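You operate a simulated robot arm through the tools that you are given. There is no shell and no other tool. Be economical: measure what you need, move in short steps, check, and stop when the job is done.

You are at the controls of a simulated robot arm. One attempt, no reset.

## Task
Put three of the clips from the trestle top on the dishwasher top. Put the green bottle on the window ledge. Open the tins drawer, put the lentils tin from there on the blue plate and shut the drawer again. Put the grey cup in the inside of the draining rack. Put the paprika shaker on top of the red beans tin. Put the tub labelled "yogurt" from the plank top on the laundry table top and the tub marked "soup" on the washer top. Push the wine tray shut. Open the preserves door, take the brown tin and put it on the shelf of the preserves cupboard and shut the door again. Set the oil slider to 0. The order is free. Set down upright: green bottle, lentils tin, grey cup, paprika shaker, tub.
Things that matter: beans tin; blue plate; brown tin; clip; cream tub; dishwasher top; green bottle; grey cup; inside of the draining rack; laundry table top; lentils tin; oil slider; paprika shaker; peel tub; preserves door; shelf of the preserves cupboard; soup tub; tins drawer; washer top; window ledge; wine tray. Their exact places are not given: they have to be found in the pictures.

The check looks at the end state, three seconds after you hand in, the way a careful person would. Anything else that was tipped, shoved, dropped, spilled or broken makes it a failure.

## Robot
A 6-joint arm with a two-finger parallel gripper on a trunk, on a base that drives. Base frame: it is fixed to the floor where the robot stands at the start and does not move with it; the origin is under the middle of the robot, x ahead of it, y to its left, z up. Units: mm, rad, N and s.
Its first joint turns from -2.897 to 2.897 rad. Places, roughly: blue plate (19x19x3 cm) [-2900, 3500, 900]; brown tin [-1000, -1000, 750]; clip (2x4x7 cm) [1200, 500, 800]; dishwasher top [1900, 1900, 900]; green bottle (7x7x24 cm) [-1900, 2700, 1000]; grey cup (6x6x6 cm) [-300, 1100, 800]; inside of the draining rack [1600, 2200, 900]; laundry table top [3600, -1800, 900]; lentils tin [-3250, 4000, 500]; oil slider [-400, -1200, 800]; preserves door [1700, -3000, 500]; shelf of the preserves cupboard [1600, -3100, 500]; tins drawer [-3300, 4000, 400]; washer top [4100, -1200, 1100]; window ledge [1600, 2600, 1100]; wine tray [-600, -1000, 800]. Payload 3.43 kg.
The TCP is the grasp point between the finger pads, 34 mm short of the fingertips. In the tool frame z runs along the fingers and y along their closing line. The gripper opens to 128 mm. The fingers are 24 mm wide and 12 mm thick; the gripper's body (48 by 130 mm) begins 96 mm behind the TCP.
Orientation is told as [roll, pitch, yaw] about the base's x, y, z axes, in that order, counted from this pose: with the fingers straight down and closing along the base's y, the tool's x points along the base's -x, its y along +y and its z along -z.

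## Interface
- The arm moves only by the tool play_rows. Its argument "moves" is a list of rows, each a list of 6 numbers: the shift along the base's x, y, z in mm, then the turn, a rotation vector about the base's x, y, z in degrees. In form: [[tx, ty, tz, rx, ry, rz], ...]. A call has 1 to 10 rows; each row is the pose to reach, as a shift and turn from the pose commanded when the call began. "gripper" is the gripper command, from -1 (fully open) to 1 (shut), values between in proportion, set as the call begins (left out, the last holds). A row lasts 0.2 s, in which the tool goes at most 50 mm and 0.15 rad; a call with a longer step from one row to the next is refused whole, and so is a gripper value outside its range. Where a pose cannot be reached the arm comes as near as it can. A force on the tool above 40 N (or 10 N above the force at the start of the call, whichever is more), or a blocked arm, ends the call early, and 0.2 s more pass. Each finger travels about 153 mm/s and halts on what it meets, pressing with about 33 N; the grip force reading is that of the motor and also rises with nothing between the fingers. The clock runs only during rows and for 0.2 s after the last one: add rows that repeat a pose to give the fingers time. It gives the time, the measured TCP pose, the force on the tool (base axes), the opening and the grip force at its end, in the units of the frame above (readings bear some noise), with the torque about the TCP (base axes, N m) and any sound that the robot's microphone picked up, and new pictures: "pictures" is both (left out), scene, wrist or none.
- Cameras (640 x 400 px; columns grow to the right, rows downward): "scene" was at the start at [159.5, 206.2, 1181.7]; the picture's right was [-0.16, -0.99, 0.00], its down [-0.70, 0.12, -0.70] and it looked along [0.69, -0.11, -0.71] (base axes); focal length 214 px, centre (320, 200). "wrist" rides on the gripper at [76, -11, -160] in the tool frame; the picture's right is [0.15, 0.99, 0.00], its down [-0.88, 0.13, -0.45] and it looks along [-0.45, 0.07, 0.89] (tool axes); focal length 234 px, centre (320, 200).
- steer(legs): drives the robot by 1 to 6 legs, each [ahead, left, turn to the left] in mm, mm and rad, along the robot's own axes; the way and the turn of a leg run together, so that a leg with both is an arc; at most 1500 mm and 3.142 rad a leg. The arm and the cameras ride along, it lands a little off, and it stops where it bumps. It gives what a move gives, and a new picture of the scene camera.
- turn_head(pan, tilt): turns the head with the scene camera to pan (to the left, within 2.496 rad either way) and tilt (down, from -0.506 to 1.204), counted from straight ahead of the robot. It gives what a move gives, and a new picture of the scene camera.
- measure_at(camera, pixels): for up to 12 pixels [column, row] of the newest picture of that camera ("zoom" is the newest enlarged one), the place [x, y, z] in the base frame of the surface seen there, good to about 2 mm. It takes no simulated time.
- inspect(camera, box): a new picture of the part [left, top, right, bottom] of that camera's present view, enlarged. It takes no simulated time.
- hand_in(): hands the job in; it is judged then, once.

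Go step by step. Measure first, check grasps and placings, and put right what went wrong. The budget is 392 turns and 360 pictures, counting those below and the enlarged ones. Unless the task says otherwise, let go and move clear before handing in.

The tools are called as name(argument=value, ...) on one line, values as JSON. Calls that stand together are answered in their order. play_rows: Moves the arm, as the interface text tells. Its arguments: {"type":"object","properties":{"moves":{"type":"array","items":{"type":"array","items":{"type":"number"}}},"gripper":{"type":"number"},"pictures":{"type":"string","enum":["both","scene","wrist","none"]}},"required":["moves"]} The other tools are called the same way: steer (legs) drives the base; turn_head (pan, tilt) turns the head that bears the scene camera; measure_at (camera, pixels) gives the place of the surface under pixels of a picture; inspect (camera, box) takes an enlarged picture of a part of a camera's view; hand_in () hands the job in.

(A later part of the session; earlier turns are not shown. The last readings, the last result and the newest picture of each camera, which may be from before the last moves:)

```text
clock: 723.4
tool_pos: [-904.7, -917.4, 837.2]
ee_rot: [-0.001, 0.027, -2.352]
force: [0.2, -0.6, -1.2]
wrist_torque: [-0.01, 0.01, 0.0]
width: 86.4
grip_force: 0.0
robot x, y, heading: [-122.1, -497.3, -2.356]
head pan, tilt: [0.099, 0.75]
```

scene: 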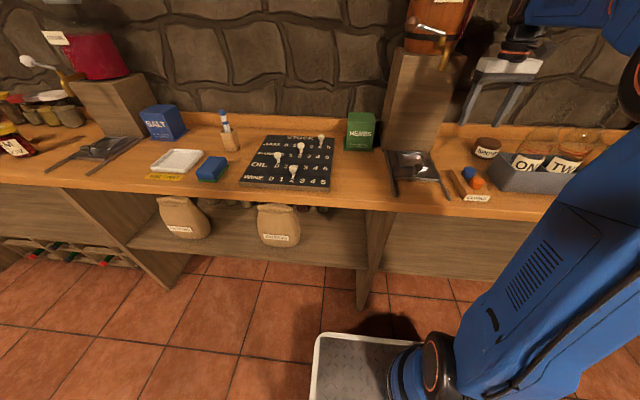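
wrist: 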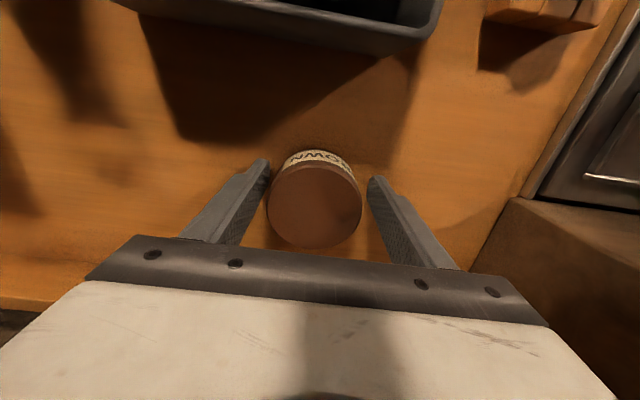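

Centred. Close, lift slightly and retrace the path (left of the holder).

play_rows(moves=[[0, 0, 0, 0, 0, 0], [0, 0, 0, 0, 0, 0], [0, 0, 0, 0, 0, 0]], gripper=1, pictures="none")

play_rows(moves=[[0, 0, 20, 0, 0, 0], [0, 0, 60, 0, 0, 0], [0, 0, 98, 0, 0, 0], [22, -24, 98, 0, 0, 0], [44, -48, 98, 0, 0, 0], [62, -28, 98, 0, 0, 0], [88, -2, 98, 0, 0, 0], [118, 28, 98, 0, 0, 0], [148, 58, 98, 0, 0, 0], [178, 88, 98, 0, 0, 0]], pictures="both")

```text
clock: 724.2
tool_pos: [-904.7, -917.9, 838.0]
ee_rot: [0.0, 0.025, -2.349]
force: [0.1, 0.1, 0.2]
wrist_torque: [0.03, -0.01, -0.01]
width: 69.6
grip_force: 33.5
robot x, y, heading: [-126.6, -502.4, -2.351]
head pan, tilt: [0.099, 0.75]
```

```text
clock: 726.4
tool_pos: [-728.0, -831.3, 936.0]
ee_rot: [0.001, 0.027, -2.35]
force: [-0.8, 0.1, -1.4]
wrist_torque: [0.05, -0.05, 0.02]
width: 69.7
grip_force: 33.1
robot x, y, heading: [-129.5, -495.1, -2.35]
head pan, tilt: [0.099, 0.75]
```

scene: 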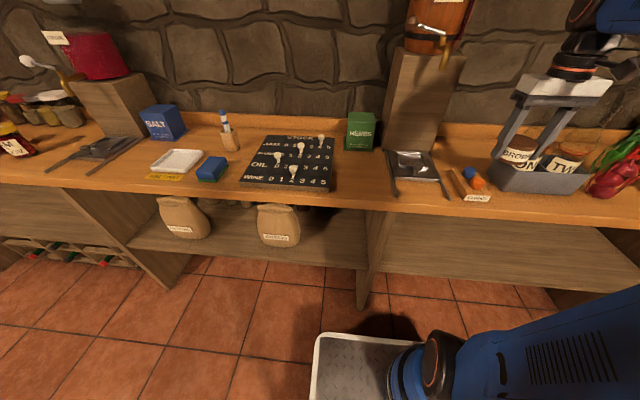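
wrist: 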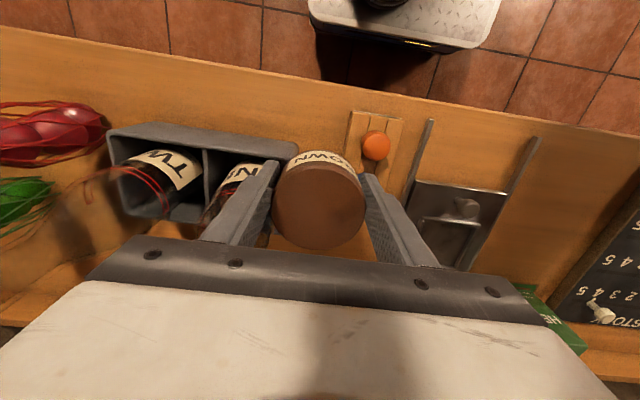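

Tin held and clear of the holder. Pull back and move to a clear bench spot (u≈430, v≈−1090).

play_rows(moves=[[28, 28, 10, 0, 0, 0], [56, 56, 20, 0, 0, 0], [85, 85, 40, 0, 0, 0]], pictures="none")

steer(legs=[[-180, 0, 0], [0, 357, 0]])

play_rows(moves=[[0, 0, 2, 0, 0, 0]], pictures="both")

```text
clock: 727.2
tool_pos: [-640.7, -745.8, 976.8]
ee_rot: [0.001, 0.026, -2.351]
force: [0.0, -0.4, -1.6]
wrist_torque: [0.04, -0.08, -0.03]
width: 69.8
grip_force: 33.0
robot x, y, heading: [-125.8, -496.5, -2.353]
head pan, tilt: [0.099, 0.75]
```

```text
clock: 730.6
tool_pos: [-260.3, -874.3, 977.1]
ee_rot: [-0.001, 0.026, -2.363]
force: [0.1, -0.7, -0.9]
wrist_torque: [0.0, 0.0, -0.02]
width: 69.8
grip_force: 32.9
robot x, y, heading: [255.4, -631.6, -2.366]
head pan, tilt: [0.099, 0.75]
```

scene: 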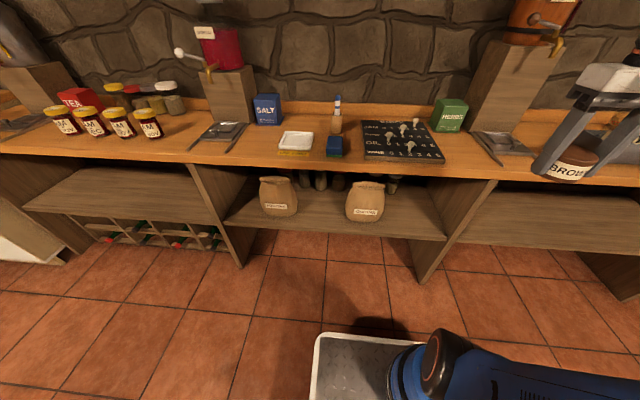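

```text
clock: 731.0
tool_pos: [-259.9, -873.7, 979.0]
ee_rot: [0.0, 0.027, -2.362]
force: [-0.2, 0.9, -0.1]
wrist_torque: [0.02, 0.0, -0.01]
width: 69.8
grip_force: 33.0
robot x, y, heading: [258.5, -627.6, -2.362]
head pan, tilt: [0.099, 0.75]
```

scene: 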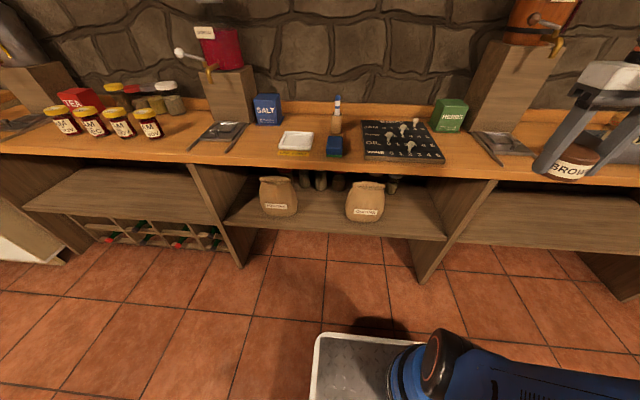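
wrist: 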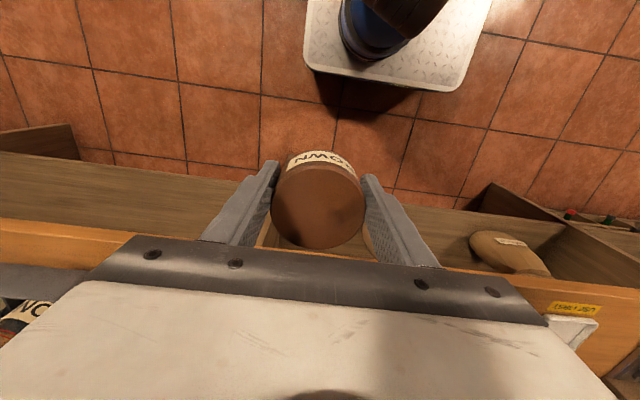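

play_rows(moves=[[-30, -30, 0, 0, 0, 0], [-60, -60, 0, 0, 0, 0], [-90, -90, 0, 0, 0, 0], [-120, -120, 0, 0, 0, 0], [-150, -150, 0, 0, 0, 0], [-180, -180, -20, 0, 0, 0], [-202, -202, -50, -1.1, 1.1, 0], [-202, -202, -95, -1.1, 1.1, 0]], pictures="wrist")

```text
clock: 732.9
tool_pos: [-462.0, -1076.3, 883.2]
ee_rot: [0.0, -0.004, -2.365]
force: [0.5, -0.2, -0.1]
wrist_torque: [-0.01, 0.03, 0.0]
width: 69.8
grip_force: 33.2
robot x, y, heading: [256.3, -631.1, -2.365]
head pan, tilt: [0.099, 0.75]
```

wrist: 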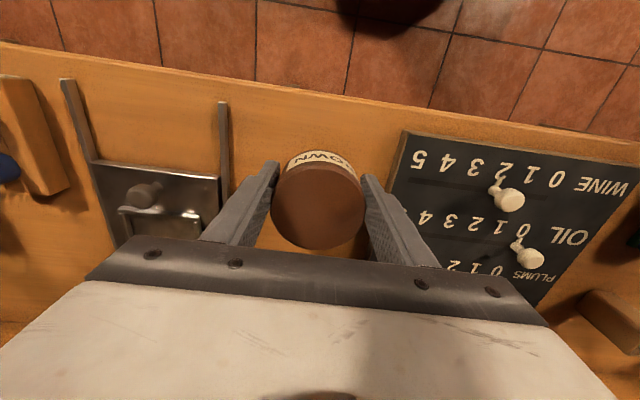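

play_rows(moves=[[0, 0, -30, 0, 0, 0], [0, 0, -40, 0, 0, 0], [0, 0, -43, 0, 0, 0], [0, 0, -45, 0, 0, 0], [0, 0, -47, 0, 0, 0]], pictures="none")

play_rows(moves=[[0, 0, 1, 0, 0, 0], [0, 0, 1, 0, 0, 0]], gripper=-0.35, pictures="none")

play_rows(moves=[[0, 0, 40, 0, 0, 0], [0, 0, 85, 0, 0, 0], [25, 25, 115, 0, 0, 0], [55, 55, 130, 0, 0, 0], [85, 85, 140, 0, 0, 0], [115, 115, 140, 0, 0, 0], [145, 145, 140, 0, 0, 0]], pictures="wrist")

```text
clock: 734.0
tool_pos: [-463.5, -1074.6, 838.1]
ee_rot: [0.0, -0.004, -2.363]
force: [-2.3, -1.2, 4.6]
wrist_torque: [0.11, -0.02, 0.01]
width: 69.7
grip_force: 33.1
robot x, y, heading: [257.2, -632.9, -2.36]
head pan, tilt: [0.099, 0.75]
```

```text
clock: 734.6
tool_pos: [-462.3, -1074.2, 838.9]
ee_rot: [0.0, -0.001, -2.363]
force: [0.4, -0.5, 0.0]
wrist_torque: [-0.01, 0.0, 0.03]
width: 86.2
grip_force: 0.1
robot x, y, heading: [255.5, -631.0, -2.363]
head pan, tilt: [0.099, 0.75]
```

```text
clock: 736.2
tool_pos: [-318.4, -933.5, 979.6]
ee_rot: [-0.001, 0.002, -2.361]
force: [0.1, -0.9, -0.3]
wrist_torque: [0.04, -0.07, 0.02]
width: 86.4
grip_force: 0.1
robot x, y, heading: [257.2, -633.3, -2.363]
head pan, tilt: [0.099, 0.75]
```

wrist: 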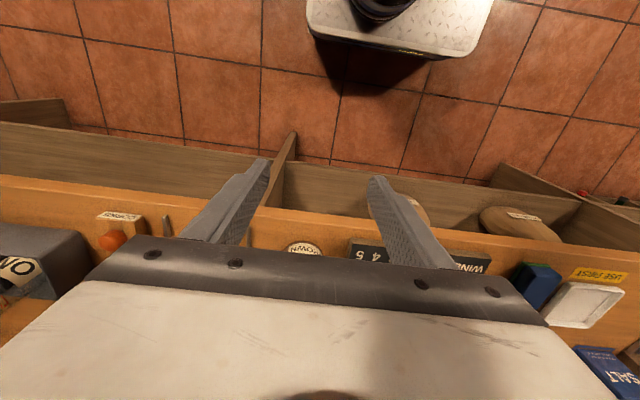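

Tin set at (-462,-1075). Back the base, then tilt 60° and approach it horizontally.

steer(legs=[[-130, -140, 0]])

play_rows(moves=[[-5, -30, -18, -5.3, 5.3, 0], [-11, -60, -37, -10.6, 10.6, 0], [-17, -90, -55, -15.9, 15.9, 0], [-22, -120, -74, -21.2, 21.2, 0], [-28, -150, -92, -26.5, 26.5, 0], [-33, -180, -111, -31.8, 31.8, 0], [-39, -210, -130, -37.1, 37.1, 0], [-44, -240, -148, -42.4, 42.4, 0]], pictures="both")

```text
clock: 738.0
tool_pos: [-325.2, -738.4, 979.3]
ee_rot: [-0.002, -0.004, -2.366]
force: [0.7, 0.1, -0.1]
wrist_torque: [-0.01, 0.01, -0.01]
width: 86.4
grip_force: 0.0
robot x, y, heading: [248.8, -442.6, -2.366]
head pan, tilt: [0.099, 0.75]
stopped in leg 1: the robot was blocked; the commanded pose is now the measured one
```

scene: 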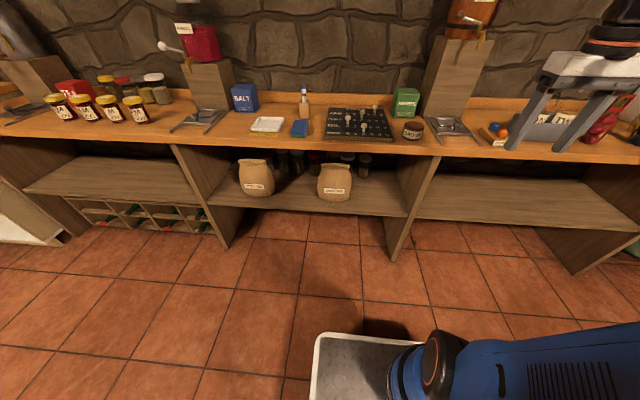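

```text
clock: 739.8
tool_pos: [-368.6, -965.9, 835.7]
ee_rot: [0.007, -1.012, -2.374]
force: [0.0, 0.0, 0.1]
wrist_torque: [-0.02, 0.03, 0.01]
width: 86.2
grip_force: 0.1
out of reach, approached as far as the arm can: row 8
robot x, y, heading: [252.7, -442.2, -2.368]
head pan, tilt: [0.099, 0.75]
```

scene: 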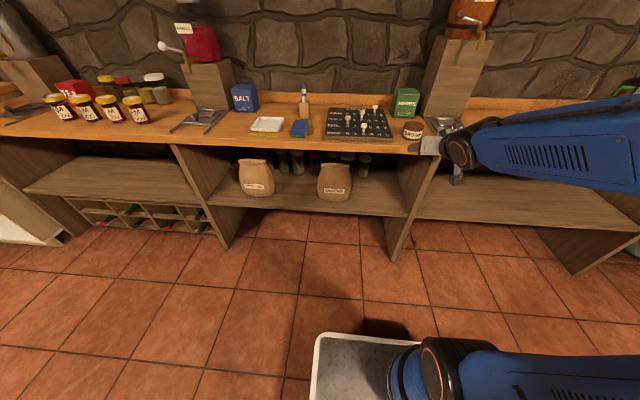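
wrist: 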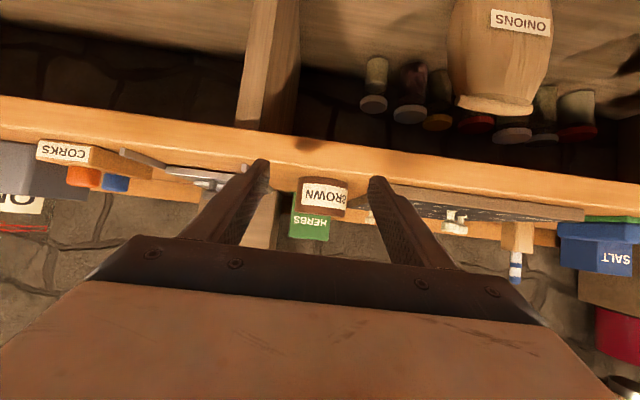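

Tin is right ahead (325,195). Advance 142 mm and grip.

play_rows(moves=[[-24, -27, -2, 0, 0, 0], [-48, -54, -3, 0, 0, 0], [-72, -81, -3, 0, 0, 0], [-94, -106, -3, 0, 0, 0]], pictures="wrist")

```text
clock: 740.4
tool_pos: [-408.3, -1010.3, 830.2]
ee_rot: [0.209, -1.014, -2.613]
force: [56.6, 49.1, 32.9]
wrist_torque: [1.74, -0.45, -3.25]
width: 84.7
grip_force: 0.0
out of reach, approached as far as the arm can: row 1
robot x, y, heading: [252.6, -444.8, -2.368]
head pan, tilt: [0.099, 0.75]
stopped in row 3: the force on the tool passed its limit (the readings are from after the stop); the commanded pose is now the measured one
```

wrist: 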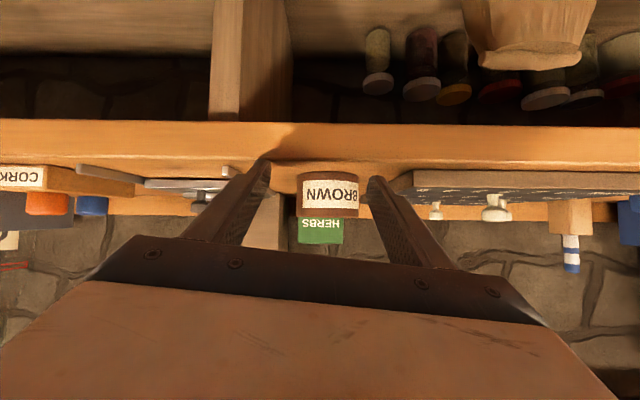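

The fingertips hit the bench edge and twisted. Retreat and restore orientation, then go in higher.

play_rows(moves=[[20, 20, 8, 0, 0, 0], [45, 45, 20, 0, 0, 0]], pictures="none")

```text
clock: 741.0
tool_pos: [-364.0, -968.5, 846.7]
ee_rot: [0.207, -1.007, -2.609]
force: [-0.5, -0.3, 0.0]
wrist_torque: [-0.02, 0.03, -0.01]
width: 86.5
grip_force: 0.0
robot x, y, heading: [252.1, -439.3, -2.37]
head pan, tilt: [0.099, 0.75]
```

play_rows(moves=[[0, 0, 2, 2.6, 1.8, 2.1], [0, 0, 4, 5.3, 3.6, 4.1], [0, 0, 4, 5.3, 3.6, 4.1]], pictures="wrist")

```text
clock: 741.8
tool_pos: [-363.7, -968.6, 848.7]
ee_rot: [-0.004, -1.001, -2.364]
force: [0.5, 0.6, -0.6]
wrist_torque: [0.01, 0.03, 0.01]
width: 86.4
grip_force: 0.1
robot x, y, heading: [250.8, -441.7, -2.371]
head pan, tilt: [0.099, 0.75]
```

wrist: 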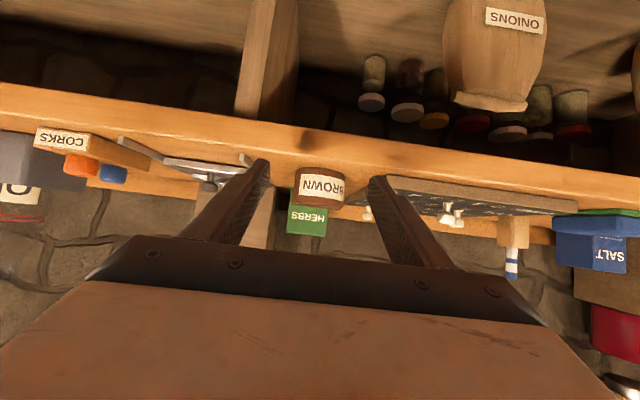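

Orientation restored. Advance at z≈840.

play_rows(moves=[[-20, -22, -2, 0, 0, 0], [-40, -44, -5, 0, 0, 0], [-60, -66, -8, 0, 0, 0]], pictures="wrist")

```text
clock: 742.6
tool_pos: [-425.7, -1033.0, 842.8]
ee_rot: [-0.003, -1.001, -2.361]
force: [0.9, -0.8, 0.4]
wrist_torque: [0.03, -0.04, 0.04]
width: 86.4
grip_force: 0.0
robot x, y, heading: [253.9, -442.4, -2.369]
head pan, tilt: [0.099, 0.75]
```

wrist: 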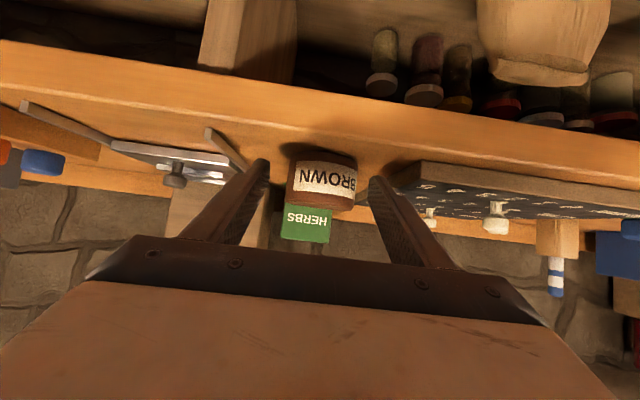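

play_rows(moves=[[-17, -17, -1, 0, 0, 0], [-33, -33, -3, 0, 0, 0]], pictures="none")

play_rows(moves=[[0, 0, 0, 0, 0, 0], [0, 0, 0, 0, 0, 0], [0, 0, 0, 0, 0, 0]], gripper=1, pictures="wrist")

```text
clock: 743.2
tool_pos: [-458.1, -1065.3, 842.8]
ee_rot: [0.0, -1.002, -2.363]
force: [0.7, 0.3, 0.1]
wrist_torque: [-0.02, -0.04, -0.03]
width: 86.5
grip_force: 0.0
robot x, y, heading: [254.4, -441.9, -2.364]
head pan, tilt: [0.099, 0.75]
```

```text
clock: 744.0
tool_pos: [-458.3, -1066.6, 841.8]
ee_rot: [-0.001, -1.001, -2.363]
force: [-0.7, -0.3, 0.7]
wrist_torque: [-0.01, -0.03, -0.02]
width: 69.5
grip_force: 32.8
robot x, y, heading: [251.0, -443.1, -2.368]
head pan, tilt: [0.099, 0.75]
```

wrist: 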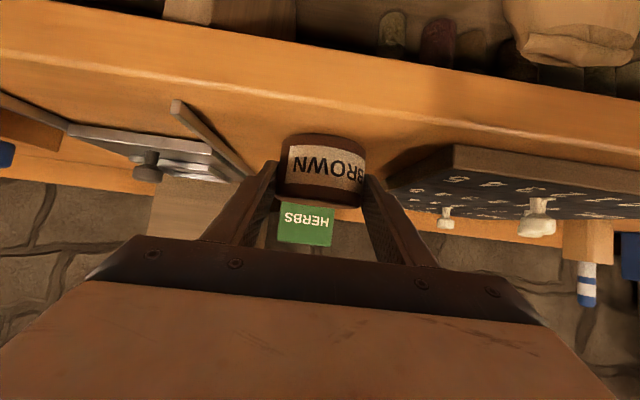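

Gripped. Lift, retract at height, and drive to the cupboard.

play_rows(moves=[[0, 0, 20, 0, 0, 0], [0, 0, 65, 0, 0, 0], [0, 0, 110, 0, 0, 0], [10, 10, 150, 0, 0, 0], [35, 35, 165, 0, 0, 0], [60, 60, 170, 0, 0, 0], [80, 80, 170, 0, 0, 0]], pictures="none")

steer(legs=[[50, 0, 0.01], [0, 1200, 0], [0, 1200, 0], [-226, 0, 0]])

turn_head(pan=0.3, tilt=0.65)

```text
clock: 745.6
tool_pos: [-382.1, -986.6, 1008.5]
ee_rot: [-0.002, -1.001, -2.363]
force: [0.2, -0.3, -1.6]
wrist_torque: [0.02, -0.03, -0.01]
width: 69.4
grip_force: 33.1
robot x, y, heading: [250.8, -440.2, -2.371]
head pan, tilt: [0.099, 0.75]
```

```text
clock: 759.3
tool_pos: [1375.2, -2615.4, 1006.9]
ee_rot: [-0.002, -1.002, -2.413]
force: [0.2, 0.6, -1.1]
wrist_torque: [0.05, -0.02, 0.0]
width: 69.0
grip_force: 32.8
robot x, y, heading: [2034.0, -2101.5, -2.415]
head pan, tilt: [0.099, 0.75]
```

scene: 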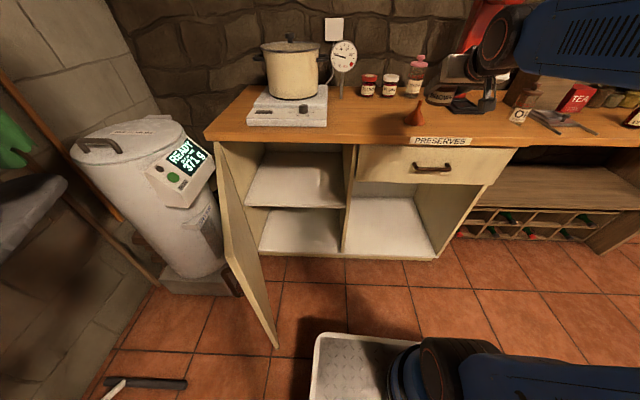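

```text
clock: 760.0
tool_pos: [1374.4, -2615.1, 1006.6]
ee_rot: [-0.002, -1.002, -2.413]
force: [-0.1, 0.4, -0.6]
wrist_torque: [-0.02, 0.05, -0.02]
width: 69.7
grip_force: 32.8
robot x, y, heading: [2034.9, -2101.9, -2.418]
head pan, tilt: [0.3, 0.649]
```

scene: 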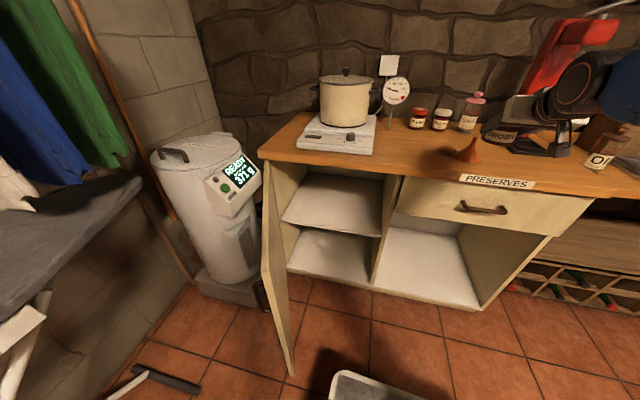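

Back off 100, straighten, then measure the shelf.

steer(legs=[[-110, 0, 0.06]])

turn_head(pan=0.3, tilt=0.6)

inspect(camera="scene", box=[220, 120, 460, 320])

```text
clock: 761.2
tool_pos: [1487.7, -2579.7, 1006.8]
ee_rot: [-0.001, -1.003, -2.347]
force: [1.3, 0.3, -1.2]
wrist_torque: [0.01, -0.03, 0.0]
width: 69.4
grip_force: 32.9
robot x, y, heading: [2112.6, -2021.8, -2.349]
head pan, tilt: [0.3, 0.649]
```

scene: 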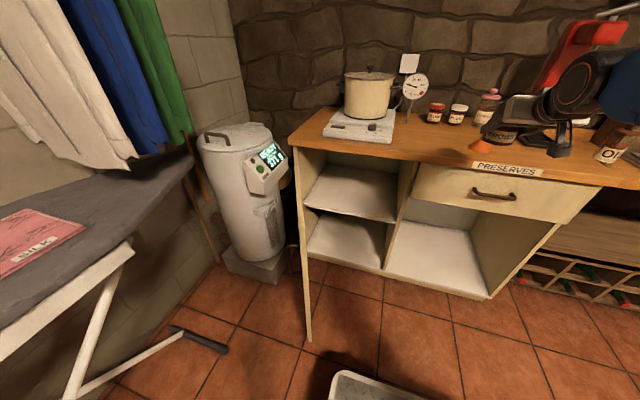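

```text
clock: 761.8
tool_pos: [1487.1, -2579.8, 1007.2]
ee_rot: [-0.001, -1.001, -2.348]
force: [-0.9, 0.1, -1.4]
wrist_torque: [-0.01, -0.02, -0.01]
width: 69.3
grip_force: 33.1
robot x, y, heading: [2117.9, -2021.0, -2.349]
head pan, tilt: [0.3, 0.6]
```

scene: 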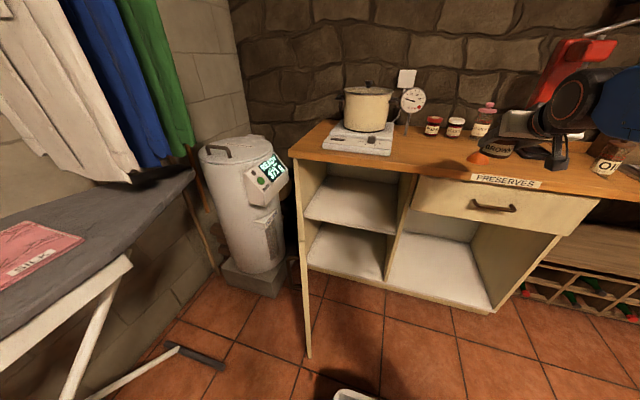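

```text
2.00 times, centred on (340, 220) of scene
```

zoom: 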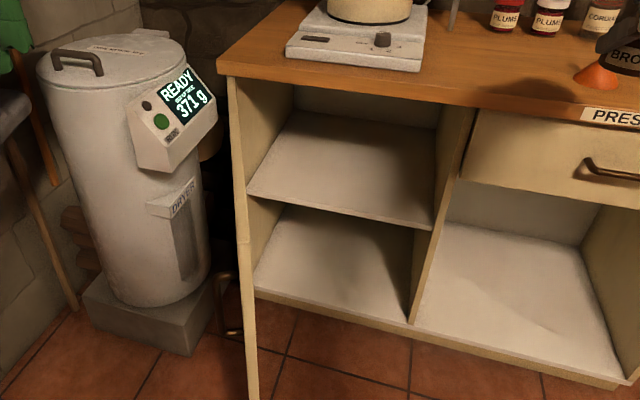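

measure_at(camera="zoom", pixels=[[255, 195], [425, 226], [340, 180], [340, 130], [440, 200], [235, 150], [248, 300], [330, 110], [300, 95], [420, 150]])

```text
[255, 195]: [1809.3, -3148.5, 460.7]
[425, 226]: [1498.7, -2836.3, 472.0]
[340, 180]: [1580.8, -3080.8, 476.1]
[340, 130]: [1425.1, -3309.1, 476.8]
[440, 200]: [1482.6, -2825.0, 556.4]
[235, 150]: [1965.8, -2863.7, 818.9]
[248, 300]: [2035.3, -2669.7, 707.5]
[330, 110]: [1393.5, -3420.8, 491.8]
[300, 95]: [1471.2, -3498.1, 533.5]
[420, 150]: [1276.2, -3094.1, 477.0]
```

Shelf top z 477, u 3075–3505, front v −947. I'll shift left and back, extend and lower in front of it, then drive in.

steer(legs=[[-110, 0, -0.007], [0, 355, 0]])

play_rows(moves=[[-28, -28, -10, 0, 0, 0], [-56, -56, -30, 0, 0, 0], [-84, -84, -55, 0, 0, 0], [-112, -112, -80, 0, 0, 0], [-139, -139, -105, 0, 0, 0], [-139, -139, -150, 0, 0, 0], [-139, -139, -195, 0, 0, 0]], pictures="both")

```text
clock: 764.9
tool_pos: [1813.5, -2752.4, 1006.5]
ee_rot: [0.0, -1.001, -2.355]
force: [-0.3, 0.3, -1.6]
wrist_torque: [0.01, -0.02, -0.01]
width: 69.3
grip_force: 32.6
robot x, y, heading: [2443.9, -2200.6, -2.358]
head pan, tilt: [0.3, 0.6]
```

scene: 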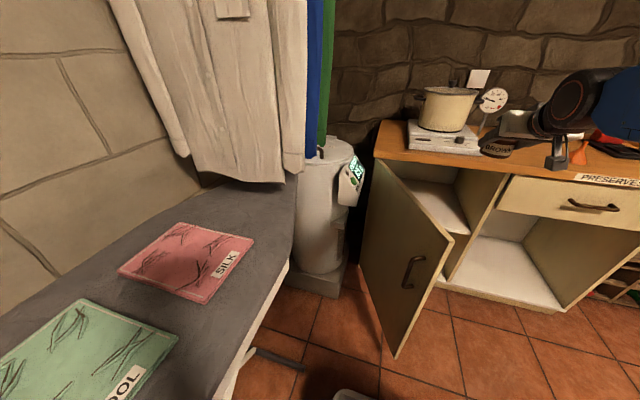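

```text
clock: 766.5
tool_pos: [1675.1, -2891.4, 812.2]
ee_rot: [0.002, -0.998, -2.36]
force: [1.4, 1.6, -1.4]
wrist_torque: [-0.04, 0.06, 0.0]
width: 0.0
grip_force: 32.3
robot x, y, heading: [2440.2, -2197.5, -2.361]
head pan, tilt: [0.3, 0.6]
```

scene: 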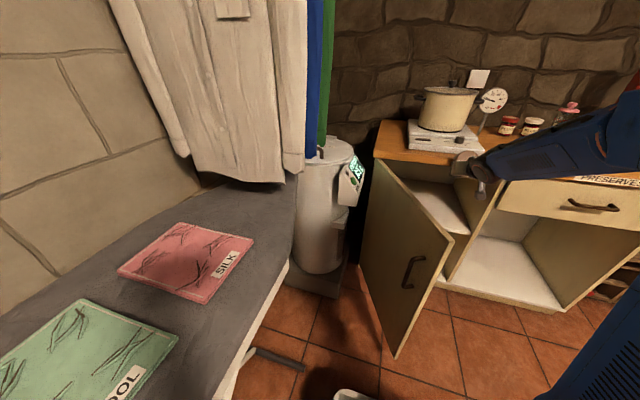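
wrist: 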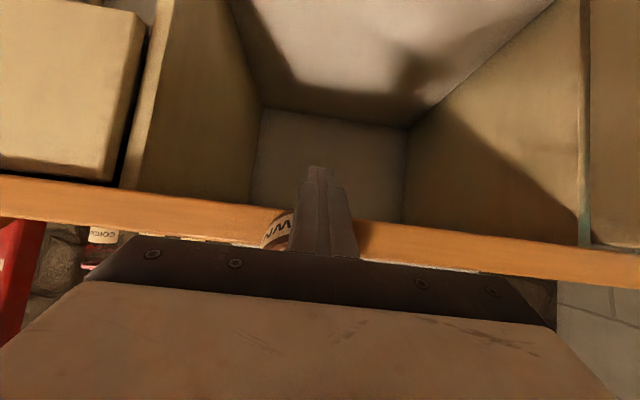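

The tin slipped out — it must have caught the worktop's edge. Inspect where it is.

inspect(camera="wrist", box=[220, 150, 420, 270])

inspect(camera="scene", box=[400, 80, 600, 240])

measure_at(camera="wrist", pixels=[[275, 232], [285, 225], [268, 240], [240, 225], [370, 235], [290, 240]])

```text
3.20 times, centred on (320, 210) of wrist
```

zoom: 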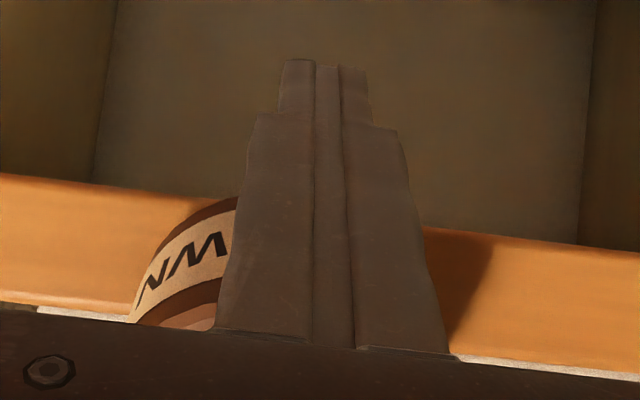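

```text
2.50 times, centred on (500, 160) of scene
```

zoom: 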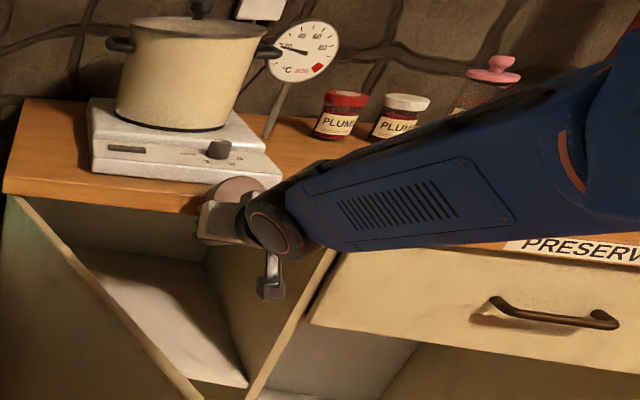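

```text
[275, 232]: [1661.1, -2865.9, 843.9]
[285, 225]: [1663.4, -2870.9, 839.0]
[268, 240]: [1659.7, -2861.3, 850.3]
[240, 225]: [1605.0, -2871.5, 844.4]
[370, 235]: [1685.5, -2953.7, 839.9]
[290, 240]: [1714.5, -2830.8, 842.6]
```

inspect(camera="scene", box=[440, 130, 520, 190])

measure_at(camera="zoom", pixels=[[200, 130], [180, 140], [220, 100], [240, 150], [170, 200], [100, 150], [300, 100]])

```text
6.67 times, centred on (480, 160) of scene
```

zoom: 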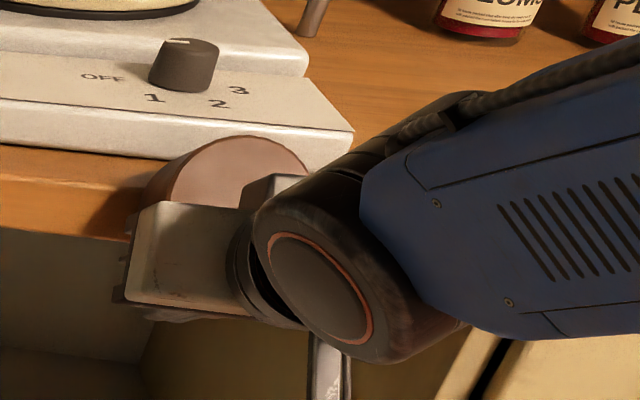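

```text
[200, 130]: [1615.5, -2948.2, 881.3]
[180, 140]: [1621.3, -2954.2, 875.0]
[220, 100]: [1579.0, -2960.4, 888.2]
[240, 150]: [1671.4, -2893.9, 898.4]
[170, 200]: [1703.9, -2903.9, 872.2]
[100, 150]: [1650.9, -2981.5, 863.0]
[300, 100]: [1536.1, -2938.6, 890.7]
```

The tin seems to be leaning between my fingers and the worktop edge. I'll raise the tool in small steps so that it levels and slides onto the worktop.

play_rows(moves=[[0, 0, 3, 0, 0, 0], [0, 0, 6, 0, 0, 0], [0, 0, 9, 0, 0, 0], [0, 0, 12, 0, 0, 0]], pictures="both")

inspect(camera="scene", box=[440, 130, 520, 190])

inspect(camera="wrist", box=[220, 150, 420, 270])

```text
clock: 767.5
tool_pos: [1674.5, -2891.4, 824.6]
ee_rot: [-0.002, -1.002, -2.353]
force: [-0.4, 0.7, -0.4]
wrist_torque: [-0.03, -0.02, -0.01]
width: 0.0
grip_force: 33.5
robot x, y, heading: [2437.9, -2198.7, -2.36]
head pan, tilt: [0.3, 0.6]
```

scene: 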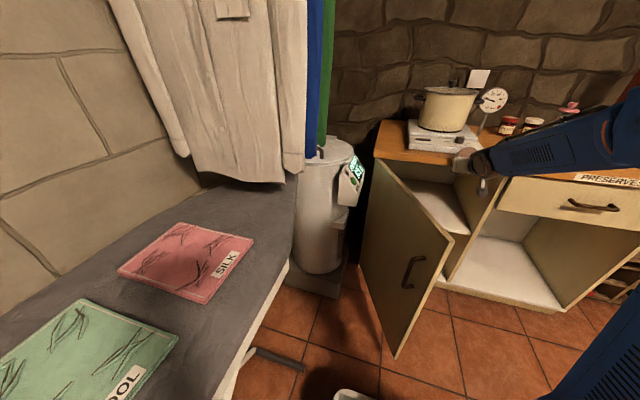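
wrist: 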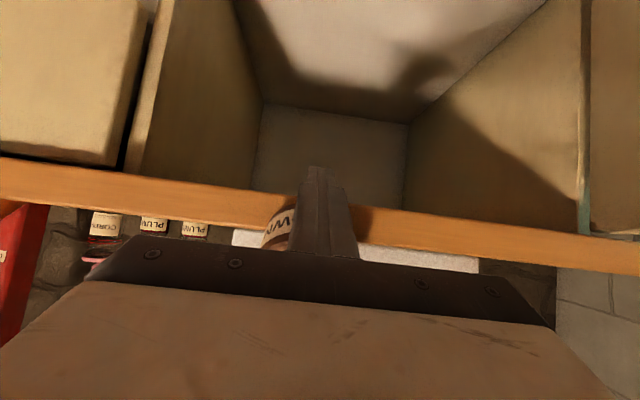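

```text
6.67 times, centred on (480, 160) of scene
```

zoom: 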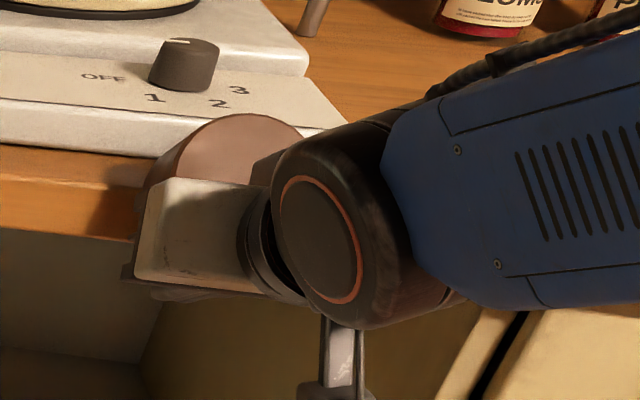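

```text
3.20 times, centred on (320, 210) of wrist
```

zoom: 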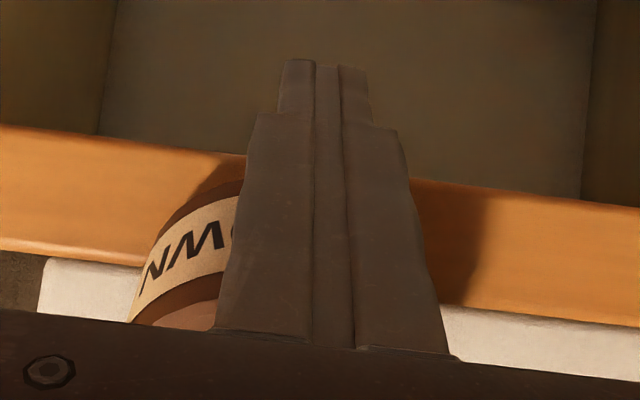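

measure_at(camera="zoom", pixels=[[160, 270], [200, 240], [225, 200], [150, 310], [185, 318], [230, 170], [180, 215], [100, 290], [80, 180]])

inspect(camera="scene", box=[440, 130, 520, 190])

measure_at(camera="zoom", pixels=[[215, 150], [190, 165], [250, 130], [230, 118], [160, 165], [150, 190], [275, 135], [205, 180], [160, 230]])

```text
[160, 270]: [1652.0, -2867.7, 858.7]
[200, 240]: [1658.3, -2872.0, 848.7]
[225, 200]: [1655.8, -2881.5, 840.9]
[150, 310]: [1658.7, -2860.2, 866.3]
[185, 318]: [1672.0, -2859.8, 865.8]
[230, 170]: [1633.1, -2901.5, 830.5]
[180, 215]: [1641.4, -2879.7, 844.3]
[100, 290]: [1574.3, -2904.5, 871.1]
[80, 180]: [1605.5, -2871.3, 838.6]
```

```text
6.67 times, centred on (480, 160) of scene
```

zoom: 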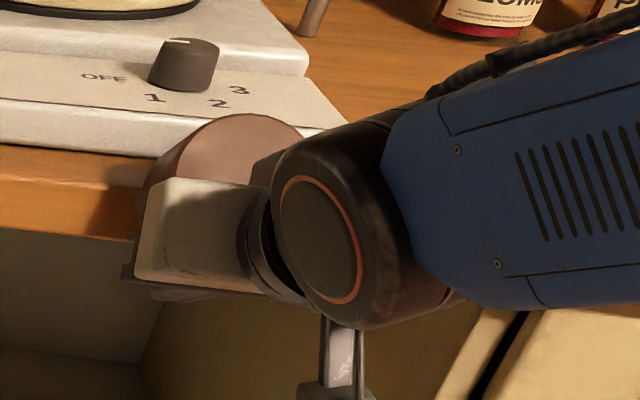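

```text
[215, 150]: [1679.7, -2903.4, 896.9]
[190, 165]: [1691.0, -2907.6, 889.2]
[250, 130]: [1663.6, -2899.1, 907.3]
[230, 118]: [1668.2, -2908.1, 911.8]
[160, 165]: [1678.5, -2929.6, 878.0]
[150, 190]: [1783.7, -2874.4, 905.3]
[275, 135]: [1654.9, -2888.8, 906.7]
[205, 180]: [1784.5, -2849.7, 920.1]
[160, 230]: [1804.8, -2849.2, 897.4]
```

The tin lies on top of the closed fingers, its lid toward the palm. Opening the fingers slightly will make a stable cradle; do it gradually.

play_rows(moves=[[0, 0, 0, 0, 0, 0]], gripper=0.85, pictures="none")

play_rows(moves=[[0, 0, 0, 0, 0, 0]], gripper=0.7, pictures="none")

play_rows(moves=[[0, 0, 0, 0, 0, 0]], gripper=0.55, pictures="wrist")

inspect(camera="wrist", box=[220, 150, 420, 270])

```text
clock: 767.9
tool_pos: [1673.9, -2891.8, 824.2]
ee_rot: [-0.002, -1.002, -2.354]
force: [0.2, 1.3, 0.0]
wrist_torque: [0.01, 0.0, 0.0]
width: 9.6
grip_force: 0.1
robot x, y, heading: [2443.9, -2204.3, -2.363]
head pan, tilt: [0.3, 0.6]
```

```text
clock: 768.3
tool_pos: [1675.5, -2891.3, 825.0]
ee_rot: [-0.003, -1.003, -2.356]
force: [0.9, 0.3, -0.6]
wrist_torque: [-0.02, -0.01, -0.01]
width: 19.2
grip_force: 0.0
robot x, y, heading: [2440.9, -2200.1, -2.36]
head pan, tilt: [0.3, 0.6]
```

```text
clock: 768.7
tool_pos: [1674.2, -2890.8, 824.7]
ee_rot: [-0.002, -1.001, -2.356]
force: [-0.5, 0.4, -0.7]
wrist_torque: [0.01, 0.03, 0.0]
width: 29.2
grip_force: 0.1
robot x, y, heading: [2441.6, -2200.4, -2.359]
head pan, tilt: [0.3, 0.6]
```

wrist: 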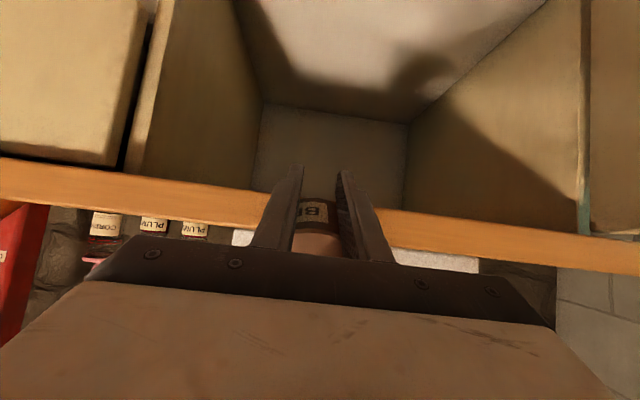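

```text
3.20 times, centred on (320, 210) of wrist
```

zoom: 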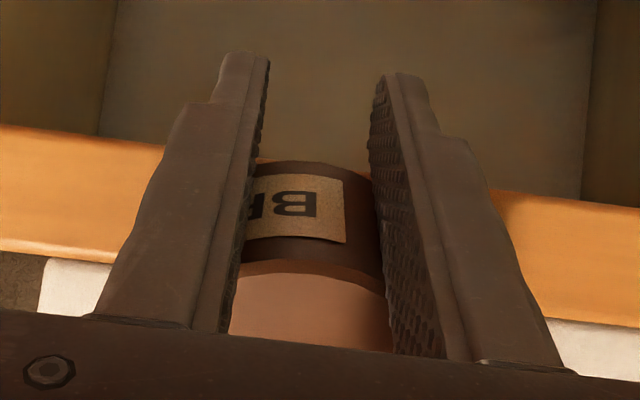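

The tin is cradled between the fingers. Open a bit more for stability and raise slowly to see the worktop.

play_rows(moves=[[0, 0, 0, 0, 0, 0]], gripper=0.4, pictures="none")

play_rows(moves=[[0, 0, 8, 0, 0, 0], [0, 0, 18, 0, 0, 0], [0, 0, 28, 0, 0, 0], [0, 0, 38, 0, 0, 0], [0, 0, 48, 0, 0, 0], [0, 0, 58, 0, 0, 0], [0, 0, 66, 0, 0, 0], [0, 0, 70, 0, 0, 0]], pictures="both")

inspect(camera="scene", box=[380, 70, 640, 220])

```text
clock: 769.1
tool_pos: [1675.9, -2891.3, 825.7]
ee_rot: [-0.001, -1.003, -2.354]
force: [-0.1, -0.8, -1.0]
wrist_torque: [-0.04, 0.02, 0.01]
width: 39.1
grip_force: 0.7
robot x, y, heading: [2440.6, -2202.3, -2.367]
head pan, tilt: [0.3, 0.6]
```

```text
clock: 770.9
tool_pos: [1675.5, -2890.4, 894.4]
ee_rot: [-0.002, -1.002, -2.352]
force: [0.7, -0.5, -0.4]
wrist_torque: [0.02, -0.03, 0.01]
width: 38.4
grip_force: 0.3
robot x, y, heading: [2439.5, -2198.3, -2.36]
head pan, tilt: [0.3, 0.6]
```

scene: 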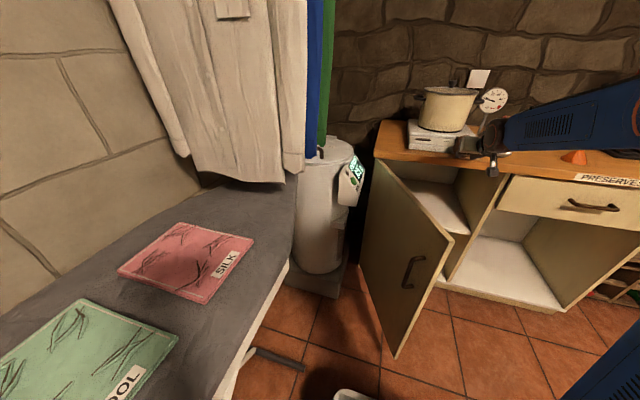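
wrist: 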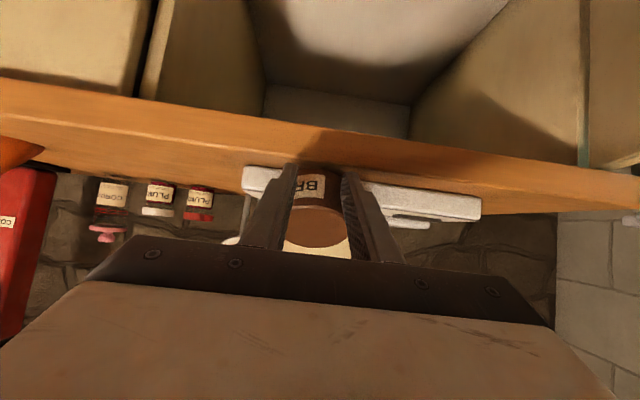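

```text
2.46 times, centred on (510, 145) of scene
```

zoom: 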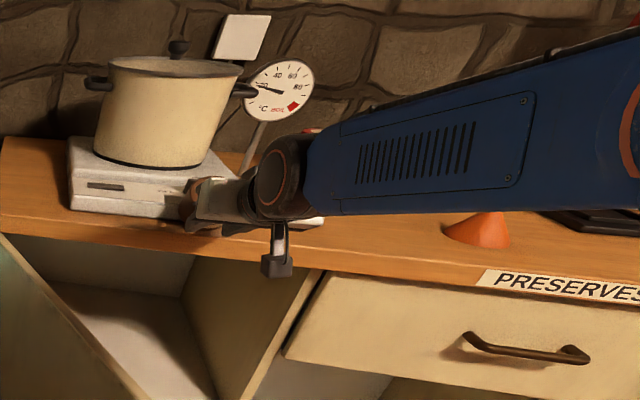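

measure_at(camera="wrist", pixels=[[246, 180], [246, 170], [200, 160], [150, 150], [100, 145], [20, 155], [160, 190], [480, 210], [200, 125], [200, 178]])

```text
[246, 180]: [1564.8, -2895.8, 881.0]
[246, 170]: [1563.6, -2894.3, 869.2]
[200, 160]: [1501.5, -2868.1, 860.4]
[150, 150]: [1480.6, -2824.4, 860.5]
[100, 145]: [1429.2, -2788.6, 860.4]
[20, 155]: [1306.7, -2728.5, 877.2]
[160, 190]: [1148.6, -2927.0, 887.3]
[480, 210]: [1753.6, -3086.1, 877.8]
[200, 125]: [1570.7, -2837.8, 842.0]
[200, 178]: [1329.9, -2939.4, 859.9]
```

Worktop top is z≈860; there's a free spot at u≈3030. Carry the cradled tin there gently with the arm.

play_rows(moves=[[-5, 5, 2, 0, 0, 0], [-17, 17, 6, 0, 0, 0], [-31, 31, 8, 0, 0, 0], [-46, 46, 8, 0, 0, 0], [-61, 61, 8, 0, 0, 0], [-76, 76, 8, 0, 0, 0], [-91, 91, 8, 0, 0, 0], [-106, 106, 8, 0, 0, 0], [-120, 120, 8, 0, 0, 0], [-129, 129, 8, 0, 0, 0]], pictures="none")

play_rows(moves=[[-4, -1, 0, 0, 0, 0], [-11, -5, 0, 0, 0, 0], [-20, -13, 0, 0, 0, 0], [-29, -22, 0, 0, 0, 0], [-34, -27, -2, 0, 0, 0], [-36, -29, -3, 0, 0, 0]], pictures="both")

inspect(camera="scene", box=[400, 80, 640, 220])

```text
clock: 773.1
tool_pos: [1545.0, -2760.9, 900.3]
ee_rot: [-0.002, -1.002, -2.354]
force: [0.1, 0.2, 1.0]
wrist_torque: [0.01, -0.02, 0.0]
width: 38.1
grip_force: 0.2
robot x, y, heading: [2443.0, -2199.1, -2.356]
head pan, tilt: [0.3, 0.6]
```

```text
clock: 774.5
tool_pos: [1510.1, -2791.0, 899.7]
ee_rot: [-0.001, -1.0, -2.356]
force: [0.0, -0.5, -0.5]
wrist_torque: [0.01, -0.03, -0.01]
width: 38.5
grip_force: 0.1
robot x, y, heading: [2445.0, -2199.2, -2.359]
head pan, tilt: [0.3, 0.6]
```

scene: 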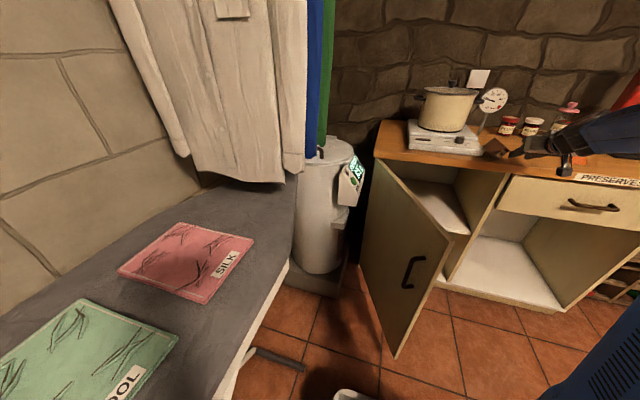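
wrist: 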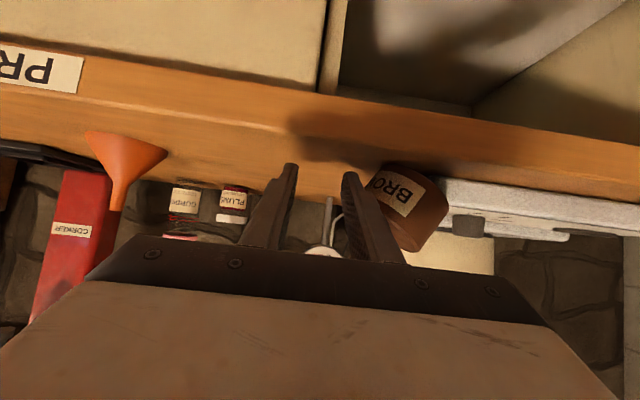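

```text
2.67 times, centred on (520, 150) of scene
```

zoom: 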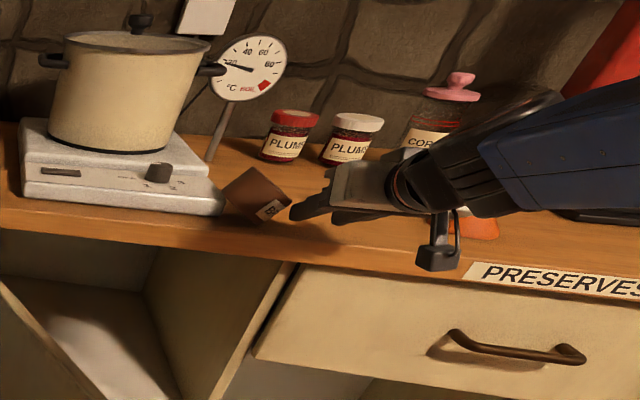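

The tin rolled off the right finger and now leans on the worktop next to the hotplate. Measure it.

measure_at(camera="wrist", pixels=[[400, 190], [425, 225], [400, 245], [385, 170], [445, 205], [440, 185], [300, 140]])

inspect(camera="wrist", box=[330, 140, 480, 270])

inspect(camera="scene", box=[470, 120, 550, 180])

```text
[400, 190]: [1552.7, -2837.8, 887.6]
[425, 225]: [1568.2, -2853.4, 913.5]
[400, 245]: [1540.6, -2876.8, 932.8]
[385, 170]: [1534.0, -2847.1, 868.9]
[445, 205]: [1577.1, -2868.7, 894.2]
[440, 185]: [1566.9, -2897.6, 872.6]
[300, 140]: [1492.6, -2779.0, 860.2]
```

```text
3.08 times, centred on (405, 205) of wrist
```

zoom: 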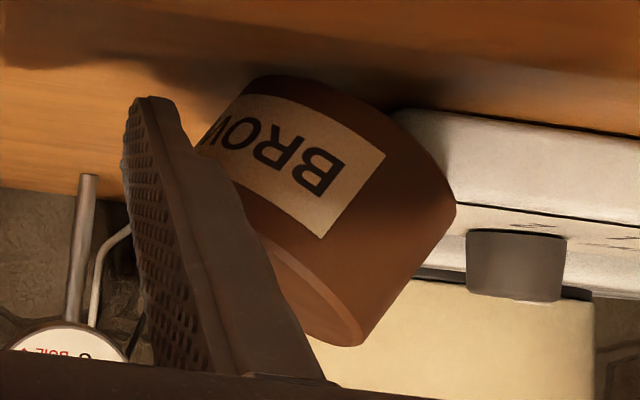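

```text
6.67 times, centred on (510, 150) of scene
```

zoom: 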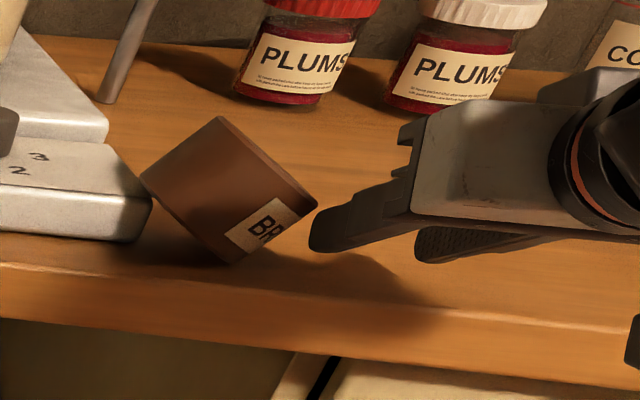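

The tin leans stably against the hotplate at ~50°. I'll withdraw the fingers sideways and back, then re-grip it across with a vertical tool closing along v.

play_rows(moves=[[-4, 4, 0, 0, 0, 0], [-11, 11, 0, 0, 0, 0], [-18, 18, 0, 0, 0, 0], [0, 36, 5, 0, 0, 0], [25, 61, 10, 0, 0, 0], [50, 86, 20, 0, 0, 0]], pictures="both")

inspect(camera="scene", box=[450, 110, 570, 190])

```text
clock: 775.9
tool_pos: [1559.8, -2701.6, 919.8]
ee_rot: [-0.002, -1.002, -2.355]
force: [0.4, -0.3, -0.5]
wrist_torque: [0.0, 0.0, 0.05]
width: 38.4
grip_force: 0.1
robot x, y, heading: [2443.2, -2197.9, -2.359]
head pan, tilt: [0.3, 0.6]
```

scene: 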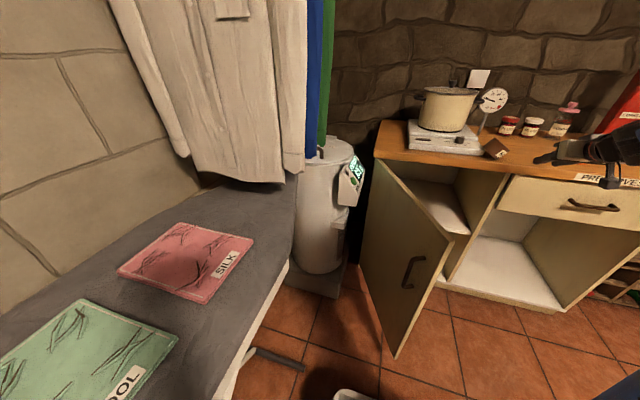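
wrist: 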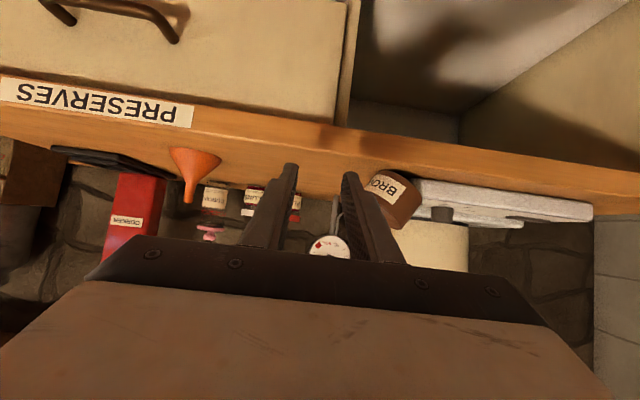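

```text
5.00 times, centred on (510, 150) of scene
```

zoom: 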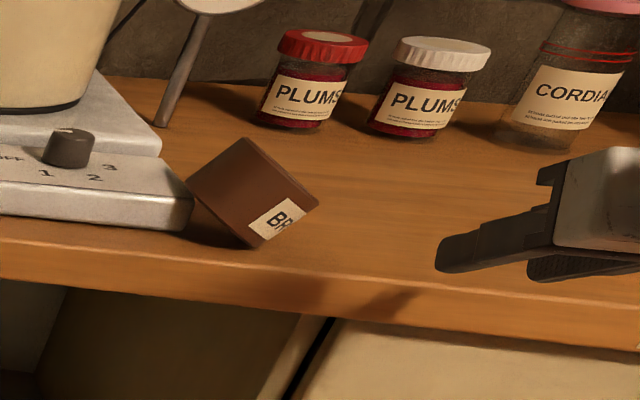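

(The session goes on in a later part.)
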